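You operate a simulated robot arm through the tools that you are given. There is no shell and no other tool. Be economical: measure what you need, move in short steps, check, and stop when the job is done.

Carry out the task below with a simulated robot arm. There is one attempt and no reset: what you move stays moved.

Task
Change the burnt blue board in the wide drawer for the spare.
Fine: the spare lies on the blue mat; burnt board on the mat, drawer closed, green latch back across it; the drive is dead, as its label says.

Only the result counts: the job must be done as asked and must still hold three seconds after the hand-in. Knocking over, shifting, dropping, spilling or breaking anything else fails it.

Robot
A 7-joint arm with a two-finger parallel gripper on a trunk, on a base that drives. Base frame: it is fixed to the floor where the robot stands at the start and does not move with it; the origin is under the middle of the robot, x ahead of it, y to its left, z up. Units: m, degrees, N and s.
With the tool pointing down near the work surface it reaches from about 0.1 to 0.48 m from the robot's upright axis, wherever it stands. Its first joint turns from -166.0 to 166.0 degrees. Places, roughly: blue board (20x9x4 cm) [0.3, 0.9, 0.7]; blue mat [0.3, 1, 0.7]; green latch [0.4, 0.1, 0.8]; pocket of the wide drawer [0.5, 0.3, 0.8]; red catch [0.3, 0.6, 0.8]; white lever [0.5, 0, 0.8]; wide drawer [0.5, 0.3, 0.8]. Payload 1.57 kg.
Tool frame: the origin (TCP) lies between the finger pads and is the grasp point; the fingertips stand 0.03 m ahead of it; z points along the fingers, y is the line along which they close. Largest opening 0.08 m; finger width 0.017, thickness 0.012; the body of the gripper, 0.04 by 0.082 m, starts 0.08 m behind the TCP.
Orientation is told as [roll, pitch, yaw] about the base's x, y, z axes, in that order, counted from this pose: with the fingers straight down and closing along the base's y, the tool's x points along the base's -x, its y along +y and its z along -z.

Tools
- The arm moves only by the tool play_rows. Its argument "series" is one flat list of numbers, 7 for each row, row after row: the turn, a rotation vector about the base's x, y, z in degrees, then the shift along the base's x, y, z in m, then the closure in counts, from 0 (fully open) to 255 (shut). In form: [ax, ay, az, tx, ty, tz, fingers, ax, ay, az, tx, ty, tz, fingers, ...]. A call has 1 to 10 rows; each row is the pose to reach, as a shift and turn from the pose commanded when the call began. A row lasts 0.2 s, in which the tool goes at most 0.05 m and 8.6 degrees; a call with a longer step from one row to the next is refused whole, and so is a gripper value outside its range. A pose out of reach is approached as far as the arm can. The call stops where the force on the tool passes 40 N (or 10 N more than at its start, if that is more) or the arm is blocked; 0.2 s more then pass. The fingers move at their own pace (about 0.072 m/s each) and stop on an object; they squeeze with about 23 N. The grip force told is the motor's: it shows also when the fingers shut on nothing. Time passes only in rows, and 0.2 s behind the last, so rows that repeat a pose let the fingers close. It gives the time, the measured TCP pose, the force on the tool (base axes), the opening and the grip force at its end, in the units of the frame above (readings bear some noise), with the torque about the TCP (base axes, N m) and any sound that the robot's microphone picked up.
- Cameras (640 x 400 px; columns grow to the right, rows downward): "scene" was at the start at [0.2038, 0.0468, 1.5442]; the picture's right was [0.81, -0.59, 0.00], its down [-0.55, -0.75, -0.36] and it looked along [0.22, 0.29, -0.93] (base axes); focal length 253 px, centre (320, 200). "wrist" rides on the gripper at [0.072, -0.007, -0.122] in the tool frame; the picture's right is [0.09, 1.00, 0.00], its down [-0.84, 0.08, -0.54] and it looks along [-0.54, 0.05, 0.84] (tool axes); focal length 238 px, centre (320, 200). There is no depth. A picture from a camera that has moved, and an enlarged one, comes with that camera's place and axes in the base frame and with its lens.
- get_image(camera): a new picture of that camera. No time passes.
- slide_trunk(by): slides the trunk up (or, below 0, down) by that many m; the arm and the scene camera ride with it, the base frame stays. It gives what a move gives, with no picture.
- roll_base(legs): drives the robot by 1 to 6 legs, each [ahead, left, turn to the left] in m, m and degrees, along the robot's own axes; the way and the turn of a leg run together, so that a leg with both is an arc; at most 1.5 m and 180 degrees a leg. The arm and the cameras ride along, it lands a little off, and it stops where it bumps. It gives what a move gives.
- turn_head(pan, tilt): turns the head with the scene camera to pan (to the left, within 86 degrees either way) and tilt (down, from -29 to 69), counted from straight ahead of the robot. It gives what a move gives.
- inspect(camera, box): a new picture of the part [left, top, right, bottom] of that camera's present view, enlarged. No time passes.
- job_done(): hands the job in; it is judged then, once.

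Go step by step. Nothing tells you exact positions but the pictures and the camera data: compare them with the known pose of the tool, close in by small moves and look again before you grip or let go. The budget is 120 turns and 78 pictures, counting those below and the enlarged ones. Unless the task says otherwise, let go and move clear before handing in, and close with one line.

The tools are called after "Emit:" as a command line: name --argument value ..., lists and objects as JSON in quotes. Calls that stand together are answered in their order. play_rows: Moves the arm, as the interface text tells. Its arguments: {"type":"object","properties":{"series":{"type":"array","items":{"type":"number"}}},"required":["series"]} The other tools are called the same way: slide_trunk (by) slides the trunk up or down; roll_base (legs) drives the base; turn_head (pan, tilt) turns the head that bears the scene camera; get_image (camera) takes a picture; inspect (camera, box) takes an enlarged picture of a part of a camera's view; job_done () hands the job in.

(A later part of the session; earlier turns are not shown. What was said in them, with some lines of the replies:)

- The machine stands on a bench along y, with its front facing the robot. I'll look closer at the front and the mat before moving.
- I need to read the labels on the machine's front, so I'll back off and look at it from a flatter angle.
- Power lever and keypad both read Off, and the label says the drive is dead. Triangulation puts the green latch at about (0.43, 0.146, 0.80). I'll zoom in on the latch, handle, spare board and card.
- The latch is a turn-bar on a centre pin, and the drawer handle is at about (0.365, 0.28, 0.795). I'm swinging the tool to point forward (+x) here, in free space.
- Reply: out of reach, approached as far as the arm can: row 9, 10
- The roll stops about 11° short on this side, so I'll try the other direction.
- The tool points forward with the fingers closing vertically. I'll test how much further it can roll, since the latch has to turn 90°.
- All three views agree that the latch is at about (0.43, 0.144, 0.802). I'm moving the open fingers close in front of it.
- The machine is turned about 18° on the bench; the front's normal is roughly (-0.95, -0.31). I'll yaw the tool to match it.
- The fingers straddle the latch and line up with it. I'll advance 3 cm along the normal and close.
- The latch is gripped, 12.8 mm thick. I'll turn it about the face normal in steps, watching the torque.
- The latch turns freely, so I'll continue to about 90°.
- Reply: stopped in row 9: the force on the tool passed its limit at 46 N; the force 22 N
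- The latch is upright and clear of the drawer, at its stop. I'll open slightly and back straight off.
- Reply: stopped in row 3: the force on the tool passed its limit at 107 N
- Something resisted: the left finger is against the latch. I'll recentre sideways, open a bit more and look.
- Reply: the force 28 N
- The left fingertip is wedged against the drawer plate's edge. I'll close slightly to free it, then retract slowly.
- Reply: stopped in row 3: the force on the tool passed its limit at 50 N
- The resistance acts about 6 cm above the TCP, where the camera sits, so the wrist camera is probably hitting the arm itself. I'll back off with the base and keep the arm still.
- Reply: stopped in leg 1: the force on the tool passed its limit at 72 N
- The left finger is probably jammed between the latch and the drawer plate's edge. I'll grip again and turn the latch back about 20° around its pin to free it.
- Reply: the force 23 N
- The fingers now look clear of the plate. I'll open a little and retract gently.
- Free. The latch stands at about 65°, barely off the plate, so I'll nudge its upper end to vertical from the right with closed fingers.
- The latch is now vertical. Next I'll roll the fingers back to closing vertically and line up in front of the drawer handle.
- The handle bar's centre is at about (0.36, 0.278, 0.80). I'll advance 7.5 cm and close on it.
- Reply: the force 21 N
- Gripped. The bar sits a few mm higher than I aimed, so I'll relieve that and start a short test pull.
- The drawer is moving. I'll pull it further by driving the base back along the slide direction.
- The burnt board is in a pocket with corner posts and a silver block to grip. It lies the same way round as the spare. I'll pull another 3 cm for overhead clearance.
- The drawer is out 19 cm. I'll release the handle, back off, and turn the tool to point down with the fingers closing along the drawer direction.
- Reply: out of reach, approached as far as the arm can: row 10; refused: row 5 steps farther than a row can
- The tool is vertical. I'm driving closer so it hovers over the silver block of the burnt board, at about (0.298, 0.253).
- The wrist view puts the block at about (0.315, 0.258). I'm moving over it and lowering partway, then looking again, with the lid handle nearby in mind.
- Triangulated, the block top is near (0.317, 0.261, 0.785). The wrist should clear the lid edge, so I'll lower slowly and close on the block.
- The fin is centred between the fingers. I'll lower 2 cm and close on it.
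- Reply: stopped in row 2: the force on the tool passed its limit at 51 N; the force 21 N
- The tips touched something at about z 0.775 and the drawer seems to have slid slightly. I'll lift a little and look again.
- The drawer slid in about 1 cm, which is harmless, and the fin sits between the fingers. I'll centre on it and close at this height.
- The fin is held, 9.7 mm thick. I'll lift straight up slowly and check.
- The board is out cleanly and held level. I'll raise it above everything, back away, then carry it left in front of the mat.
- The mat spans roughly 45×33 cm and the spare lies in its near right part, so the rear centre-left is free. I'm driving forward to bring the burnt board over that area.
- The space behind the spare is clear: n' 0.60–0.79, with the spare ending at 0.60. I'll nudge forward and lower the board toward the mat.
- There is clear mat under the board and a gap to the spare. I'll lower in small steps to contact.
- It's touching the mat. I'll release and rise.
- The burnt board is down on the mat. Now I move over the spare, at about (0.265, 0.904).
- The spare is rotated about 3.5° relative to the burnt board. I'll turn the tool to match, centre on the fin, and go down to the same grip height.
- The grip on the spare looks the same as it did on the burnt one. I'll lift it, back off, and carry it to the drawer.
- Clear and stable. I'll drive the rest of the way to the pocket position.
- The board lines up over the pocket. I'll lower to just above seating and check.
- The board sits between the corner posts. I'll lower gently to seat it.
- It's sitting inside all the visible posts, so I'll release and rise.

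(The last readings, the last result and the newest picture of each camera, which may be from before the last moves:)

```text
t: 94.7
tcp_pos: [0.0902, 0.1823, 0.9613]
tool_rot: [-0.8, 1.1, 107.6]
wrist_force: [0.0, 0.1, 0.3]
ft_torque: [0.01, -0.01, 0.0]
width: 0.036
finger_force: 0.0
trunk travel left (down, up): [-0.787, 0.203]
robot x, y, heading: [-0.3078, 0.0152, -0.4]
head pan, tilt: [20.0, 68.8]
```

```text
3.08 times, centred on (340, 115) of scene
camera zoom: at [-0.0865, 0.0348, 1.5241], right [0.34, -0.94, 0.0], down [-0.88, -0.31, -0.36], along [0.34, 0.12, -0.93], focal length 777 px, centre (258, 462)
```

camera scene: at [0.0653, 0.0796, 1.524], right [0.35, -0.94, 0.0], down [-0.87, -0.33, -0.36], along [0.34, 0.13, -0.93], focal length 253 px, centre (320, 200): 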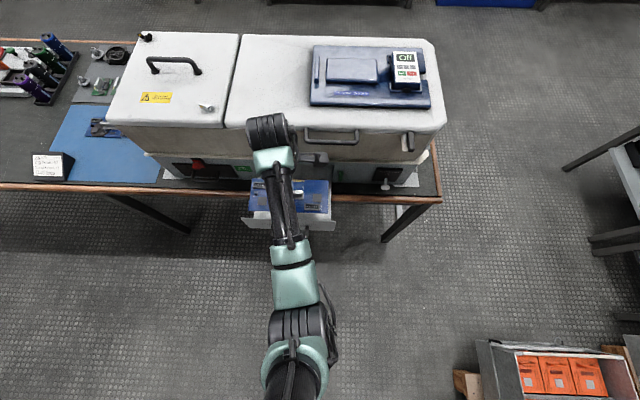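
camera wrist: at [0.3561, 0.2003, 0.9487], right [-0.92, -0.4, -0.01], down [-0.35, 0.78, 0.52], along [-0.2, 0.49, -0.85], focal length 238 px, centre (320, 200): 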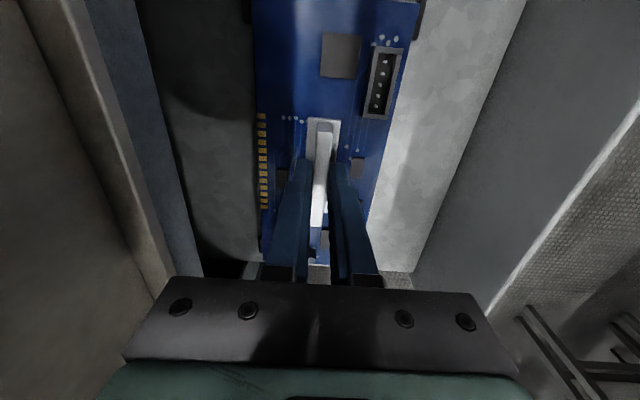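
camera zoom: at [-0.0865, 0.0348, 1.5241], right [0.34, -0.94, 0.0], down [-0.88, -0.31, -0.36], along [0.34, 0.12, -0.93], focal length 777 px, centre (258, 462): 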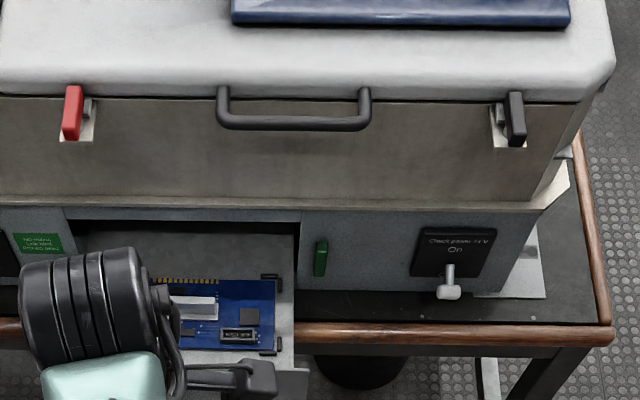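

The right half is seated between its posts. Now I'll turn the tool back to horizontal to push the drawer shut.

Emit:
play_rows --series '[2.5, -8.1, 0, 0.003, 0, 0.02, 0, 5.0, -16.2, 0, 0.006, 0, 0.04, 0, 7.5, -24.3, 0, 0.01, 0, 0.06, 0, 10, -32.4, 0, 0.015, 0, 0.08, 0, 12.5, -40.5, 0, 0.02, 0, 0.1, 0, 15, -48.6, 0, 0.025, 0, 0.12, 0, 17.5, -56.7, 0, 0.03, 0, 0.12, 0, 20, -64.8, 0, 0.03, 0, 0.12, 0, 22.5, -72.9, 0, 0.03, 0, 0.12, 0, 25, -81, 0, 0.03, 0, 0.12, 0]'

Emit:
play_rows --series '[1.5, -5.1, 0, 0, 0, 0, 0, 1.5, -5.1, 0, 0, 0, 0, 0]'

Emit:
slide_trunk --by -0.278

Emit:
get_image --camera "scene"

```text
t: 96.9
tcp_pos: [0.1191, 0.1818, 1.0805]
tool_rot: [-85.7, 0.5, 106.1]
wrist_force: [1.0, 0.3, 0.5]
ft_torque: [0.01, -0.02, -0.02]
width: 0.0801
finger_force: 0.1
trunk travel left (down, up): [-0.787, 0.203]
robot x, y, heading: [-0.3086, 0.0154, -0.5]
head pan, tilt: [20.0, 68.8]
```

```text
t: 97.5
tcp_pos: [0.1207, 0.1816, 1.0807]
tool_rot: [-91.0, 0.4, 106.1]
wrist_force: [-0.4, -0.9, -0.1]
ft_torque: [-0.02, 0.01, 0.02]
width: 0.0801
finger_force: 0.0
trunk travel left (down, up): [-0.787, 0.203]
robot x, y, heading: [-0.3104, 0.0197, -0.1]
head pan, tilt: [20.0, 68.8]
```

```text
t: 100.3
tcp_pos: [0.12, 0.1828, 0.8029]
tool_rot: [-91.0, 0.4, 106.0]
wrist_force: [-0.1, -0.2, 0.1]
ft_torque: [0.01, 0.01, 0.01]
width: 0.0802
finger_force: 0.1
trunk travel left (down, up): [-0.509, 0.481]
robot x, y, heading: [-0.3139, 0.0167, -0.2]
head pan, tilt: [20.0, 68.8]
```

```text
10 pictures are left
camera scene: at [-0.0864, 0.0348, 1.2461], right [0.34, -0.94, 0.0], down [-0.88, -0.31, -0.36], along [0.34, 0.12, -0.93], focal length 253 px, centre (320, 200)
```

scene: 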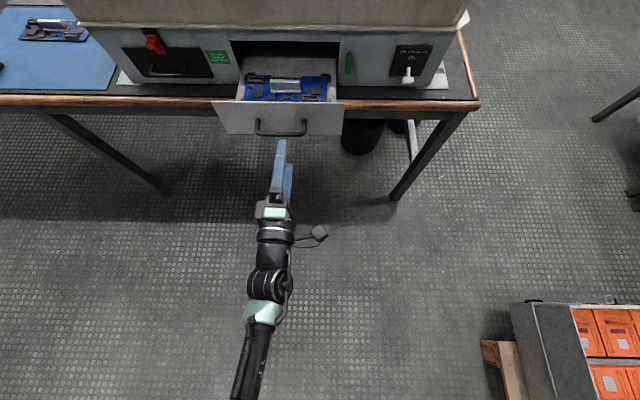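

The handle bar is at about (0.193, 0.225, 0.804), and the board looks well seated. I'll align, grip the handle and start pushing.

Emit:
play_rows --series '[0, 0, 1.5, 0.004, 0.011, 0.001, 0, 0, 0, 1.5, 0.008, 0.0205, 0.001, 0, 0, 0, 1.5, 0.036, 0.03, 0.001, 0, 0, 0, 1.5, 0.065, 0.039, 0.001, 0, 0, 0, 1.5, 0.065, 0.039, 0.001, 150, 0, 0, 1.5, 0.065, 0.039, 0.001, 255, 0, 0, 1.5, 0.065, 0.039, 0.001, 255, 0, 0, 1.5, 0.065, 0.039, 0.001, 255]'

Emit:
inspect --camera "scene" --box '[200, 60, 370, 160]'

```text
t: 102.1
tcp_pos: [0.1864, 0.2188, 0.8037]
tool_rot: [-90.9, 0.5, 107.6]
wrist_force: [1.6, 0.0, -0.5]
ft_torque: [0.24, 0.06, 0.14]
width: 0.0106
finger_force: 28.5
trunk travel left (down, up): [-0.509, 0.481]
robot x, y, heading: [-0.3078, 0.0164, -0.2]
head pan, tilt: [20.0, 68.8]
```

```text
3.76 times, centred on (285, 110) of scene
camera zoom: at [-0.0862, 0.0348, 1.246], right [0.34, -0.94, 0.0], down [-0.88, -0.31, -0.36], along [0.34, 0.12, -0.93], focal length 951 px, centre (452, 539)
```

zoom: 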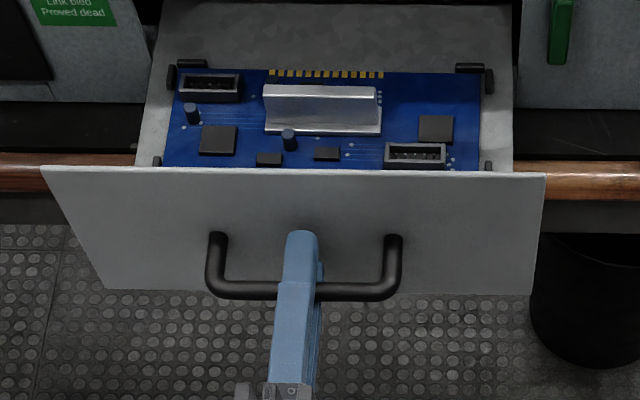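

The spare sits squarely in the pocket and the handle is gripped. I'll push in with the base, then finish with the arm.

Emit:
roll_base --legs '[[0.145, 0.0495, 0]]'

Emit:
play_rows --series '[0, 0, 0, 0.006, 0.002, 0, 255, 0, 0, 0, 0.012, 0.004, 0, 255, 0, 0, 0, 0.017, 0.0056, 0, 255, 0, 0, 0, 0.021, 0.007, 0, 255, 0, 0, 0, 0.025, 0.0083, 0, 255, 0, 0, 0, 0.029, 0.0096, 0, 255, 0, 0, 0, 0.033, 0.011, 0, 255]'

Emit:
inspect --camera "scene" --box '[200, 60, 400, 185]'

```text
t: 103.5
tcp_pos: [0.3343, 0.2686, 0.8041]
tool_rot: [-91.0, 0.6, 107.6]
wrist_force: [-2.2, 8.7, -1.1]
ft_torque: [0.26, 0.08, 0.61]
width: 0.0106
finger_force: 28.8
trunk travel left (down, up): [-0.509, 0.481]
robot x, y, heading: [-0.1643, 0.0633, -0.4]
head pan, tilt: [20.0, 68.8]
```

```text
t: 104.9
tcp_pos: [0.3603, 0.2782, 0.805]
tool_rot: [-90.8, 0.5, 107.4]
wrist_force: [-16.6, -6.7, 3.4]
ft_torque: [-0.12, 0.39, 0.25]
width: 0.0104
finger_force: 28.7
trunk travel left (down, up): [-0.509, 0.481]
robot x, y, heading: [-0.1632, 0.0624, -0.2]
head pan, tilt: [20.0, 68.8]
stopped in row 7: the force on the tool passed its limit at 61 N (the readings are from after the stop); the commanded pose is now the measured one
```

```text
3.20 times, centred on (300, 122) of scene
camera zoom: at [0.0593, 0.0821, 1.2466], right [0.34, -0.94, 0.0], down [-0.88, -0.31, -0.36], along [0.34, 0.12, -0.93], focal length 808 px, centre (384, 448)
```

zoom: 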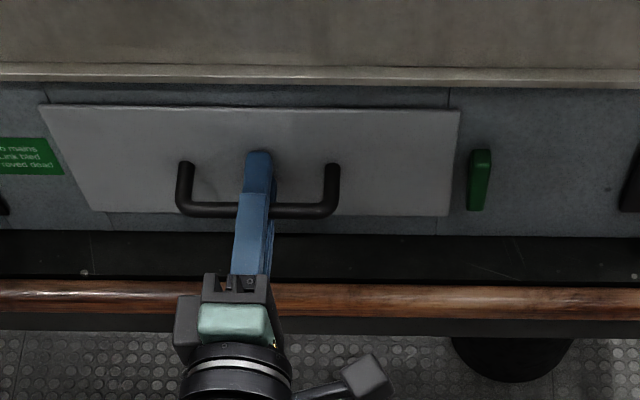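

The drawer is fully closed. I'll release the handle, back off, and move to the left of the upright latch with the fingers closed.

Emit:
play_rows --series '[0, 0, 0, 0, 0, 0, 120, 0, 0, 0, 0, 0, 0, 0, 0, 0, 0, 0, 0, 0, 0, 0, 0, 0, -0.038, -0.0124, 0, 0, 0, 0, 0, -0.076, -0.0247, 0, 0, 0, 0, 0.6, -0.06, -0.065, 0.012, 200, 0, 0, 0.6, -0.04, -0.1, 0.022, 255, 0, 0, 0.6, -0.0213, -0.1296, 0.027, 255, 0, 0, 0.6, -0.0213, -0.1296, 0.027, 255]'

Emit:
inspect --camera "scene" --box '[200, 60, 400, 185]'

```text
t: 105.7
tcp_pos: [0.3596, 0.2769, 0.7987]
tool_rot: [-90.1, 0.5, 107.4]
wrist_force: [-16.1, -7.2, 3.2]
ft_torque: [-0.27, 0.56, 0.12]
width: 0.0802
finger_force: 0.0
trunk travel left (down, up): [-0.509, 0.481]
robot x, y, heading: [-0.1647, 0.0675, -0.6]
head pan, tilt: [20.0, 68.8]
stopped in row 3: the force on the tool passed its limit at 49 N (the readings are from after the stop); the commanded pose is now the measured one
```

```text
3.20 times, centred on (300, 122) of scene
camera zoom: at [0.06, 0.0825, 1.246], right [0.34, -0.94, 0.0], down [-0.88, -0.31, -0.36], along [0.34, 0.12, -0.93], focal length 808 px, centre (384, 448)
```

zoom: 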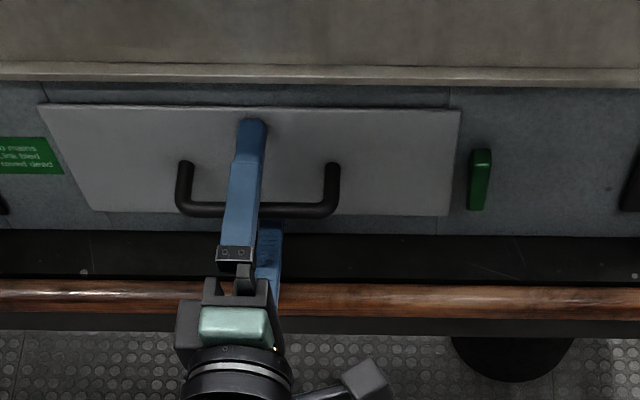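

The fingers are open, with the tips just pressing the panel. I'll continue the retreat.

Emit:
play_rows --series '[0, 0, 0, -0.01, -0.003, 0.002, 0, 0, 0, 0, -0.038, -0.0124, 0.005, 0, 0, 0, 0, -0.076, -0.0247, 0.005, 0, 0, 0, 0.6, -0.06, -0.065, 0.015, 200, 0, 0, 0.6, -0.04, -0.1, 0.025, 255, 0, 0, 0.6, -0.0206, -0.1283, 0.0333, 255, 0, 0, 0.6, -0.0206, -0.1283, 0.0333, 255]'

```text
t: 107.3
tcp_pos: [0.3404, 0.1504, 0.8304]
tool_rot: [-90.2, 0.4, 107.9]
wrist_force: [-0.6, -0.2, 0.3]
ft_torque: [-0.01, 0.05, -0.03]
width: 0.0
finger_force: 21.6
trunk travel left (down, up): [-0.509, 0.481]
robot x, y, heading: [-0.164, 0.0672, -0.4]
head pan, tilt: [20.0, 68.8]
```

Emit:
play_rows --series '[0, 0, 0, 0.03, 0.0095, 0.0015, 255, 0, 0, 0, 0.056, 0.0175, 0.0015, 255, 0, 0, 0, 0.059, 0.008, 0.0015, 255, 0, 0, 0, 0.062, -0.0015, 0.0015, 255, 0, 0, 0, 0.065, -0.011, 0.0015, 255, 0, 0, 0, 0.0671, -0.0175, 0.0015, 255, 0, 0, 0, 0.065, -0.011, 0.0015, 255, 0, 0, 0, 0.035, -0.017, 0.0015, 255]'

Emit:
inspect --camera "scene" --box '[300, 85, 400, 147]'

```text
t: 109.1
tcp_pos: [0.3757, 0.133, 0.8321]
tool_rot: [-90.2, 0.5, 108.0]
wrist_force: [0.0, 0.5, 0.2]
ft_torque: [0.01, 0.0, -0.02]
width: 0.0004
finger_force: 21.4
trunk travel left (down, up): [-0.509, 0.481]
robot x, y, heading: [-0.16, 0.0629, -0.2]
head pan, tilt: [20.0, 68.8]
```

```text
6.40 times, centred on (350, 116) of scene
camera zoom: at [0.0605, 0.0828, 1.2462], right [0.34, -0.94, 0.0], down [-0.88, -0.31, -0.36], along [0.34, 0.12, -0.93], focal length 1617 px, centre (128, 738)
```

zoom: 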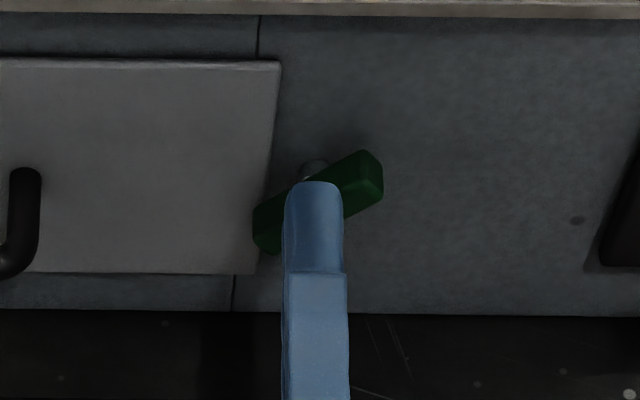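

The latch is about 30° from horizontal. I'll open, straddle it and squeeze, so the pads bring it level across the drawer edge.

Emit:
play_rows --series '[0, 0, 0, -0.005, -0.002, 0, 100, 0, 0, 0, -0.005, -0.002, -0.015, 0, 0, 0, 0, 0.0, -0.002, -0.028, 0, 0, 0, 0, 0.016, 0.002, -0.028, 0, 0, 0, 0, 0.0326, 0.0064, -0.028, 0, 0, 0, 0, 0.0326, 0.0064, -0.028, 120, 0, 0, 0, 0.0326, 0.0064, -0.028, 255, 0, 0, 0, 0.0326, 0.0064, -0.028, 255, 0, 0, 0, 0.0326, 0.0064, -0.028, 255]'

Emit:
inspect --camera "scene" --box '[300, 85, 400, 147]'

```text
t: 111.1
tcp_pos: [0.4077, 0.1393, 0.8039]
tool_rot: [-90.1, 0.4, 108.0]
wrist_force: [0.1, 1.7, -2.5]
ft_torque: [-0.06, 0.2, -0.12]
width: 0.0128
finger_force: 29.8
trunk travel left (down, up): [-0.509, 0.481]
robot x, y, heading: [-0.1616, 0.0634, -0.3]
head pan, tilt: [20.0, 68.8]
```

```text
6.40 times, centred on (350, 116) of scene
camera zoom: at [0.0612, 0.0832, 1.246], right [0.34, -0.94, 0.0], down [-0.88, -0.31, -0.36], along [0.34, 0.12, -0.93], focal length 1617 px, centre (128, 738)
```

zoom: 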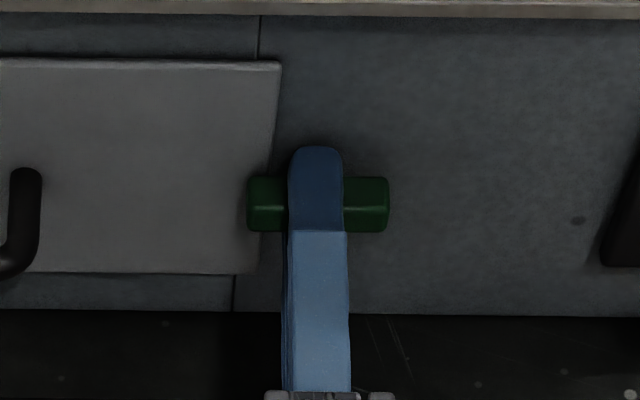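

The latch is level and lies across the drawer edge, as it did at the start. I'll open, retreat and back the base away for a final look.

Emit:
play_rows --series '[0, 0, 0, 0, 0, 0, 120, 0, 0, 0, 0, 0, 0, 60, 0, 0, 0, 0, 0, 0, 60, 0, 0, 0, -0.02, -0.0065, 0, 60, 0, 0, 0, -0.05, -0.0162, 0, 60, 0, 0, 0, -0.09, -0.029, 0, 60]'

Emit:
roll_base --legs '[[-0.35, -0.05, 0]]'

Emit:
turn_head --pan 25 --tilt 40

Emit:
get_image --camera "scene"

```text
t: 112.5
tcp_pos: [0.3197, 0.1118, 0.8046]
tool_rot: [-90.2, 0.4, 108.1]
wrist_force: [-0.1, 0.0, -0.7]
ft_torque: [-0.02, -0.02, -0.02]
width: 0.0611
finger_force: 0.0
trunk travel left (down, up): [-0.509, 0.481]
robot x, y, heading: [-0.1619, 0.0662, -0.3]
head pan, tilt: [20.0, 68.8]
```

```text
t: 114.8
tcp_pos: [-0.0299, 0.0686, 0.8056]
tool_rot: [-90.1, 0.4, 108.2]
wrist_force: [1.0, 0.3, 0.4]
ft_torque: [0.02, 0.01, -0.02]
width: 0.0611
finger_force: 0.0
trunk travel left (down, up): [-0.509, 0.481]
robot x, y, heading: [-0.5158, 0.0191, -0.2]
head pan, tilt: [20.0, 68.8]
```

```text
t: 115.7
tcp_pos: [-0.0298, 0.0675, 0.8048]
tool_rot: [-90.1, 0.3, 108.3]
wrist_force: [-0.2, 1.1, 0.4]
ft_torque: [0.0, -0.02, 0.02]
width: 0.0609
finger_force: 0.0
trunk travel left (down, up): [-0.509, 0.481]
robot x, y, heading: [-0.5085, 0.0184, -0.2]
head pan, tilt: [25.0, 40.0]
```

```text
4 pictures are left
camera scene: at [-0.2636, 0.0543, 1.2821], right [0.42, -0.91, 0.0], down [-0.58, -0.27, -0.77], along [0.69, 0.32, -0.64], focal length 253 px, centre (320, 200)
```

scene: 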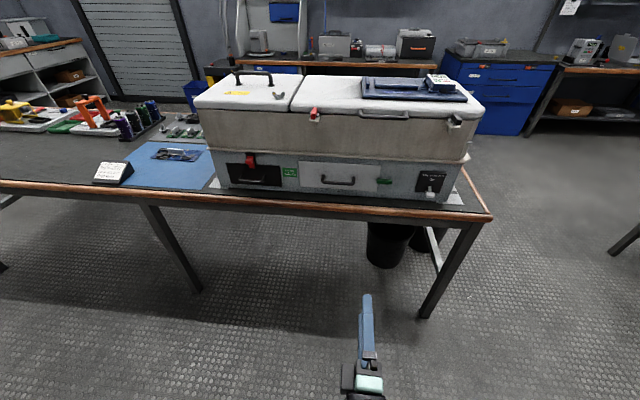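

Emit:
inspect --camera "scene" --box '[280, 150, 450, 210]'

Emit:
inspect --camera "scene" --box '[80, 125, 240, 205]'

```text
3.76 times, centred on (365, 180) of scene
camera zoom: at [-0.2636, 0.0543, 1.2821], right [0.42, -0.91, 0.0], down [-0.58, -0.27, -0.77], along [0.69, 0.32, -0.64], focal length 951 px, centre (151, 275)
```

zoom: 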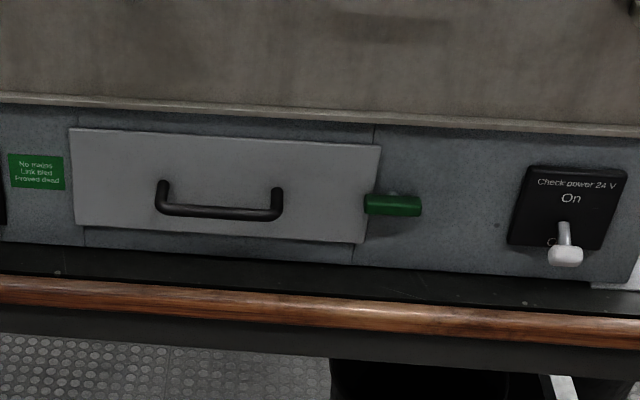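

```text
4.00 times, centred on (160, 165) of scene
camera zoom: at [-0.2636, 0.0543, 1.2821], right [0.42, -0.91, 0.0], down [-0.58, -0.27, -0.77], along [0.69, 0.32, -0.64], focal length 1010 px, centre (960, 340)
```

zoom: 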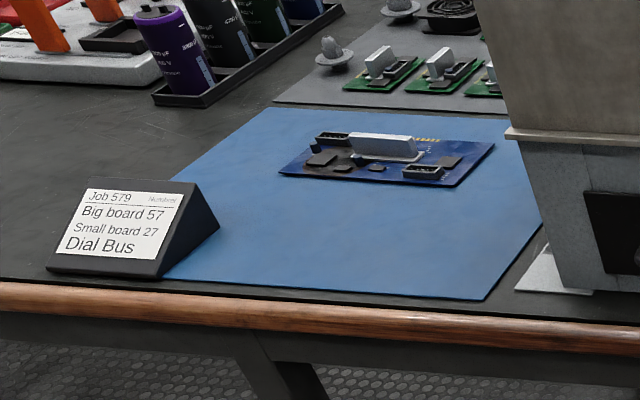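

The drawer is closed with the green latch across it, the burnt board lies on the mat, and the lever is still at Off. I'm handing in.

Emit:
job_done

```text
The job is handed in.
```

The burnt blue board is on the mat and the spare is in the wide drawer, which is closed with the green latch back across it.
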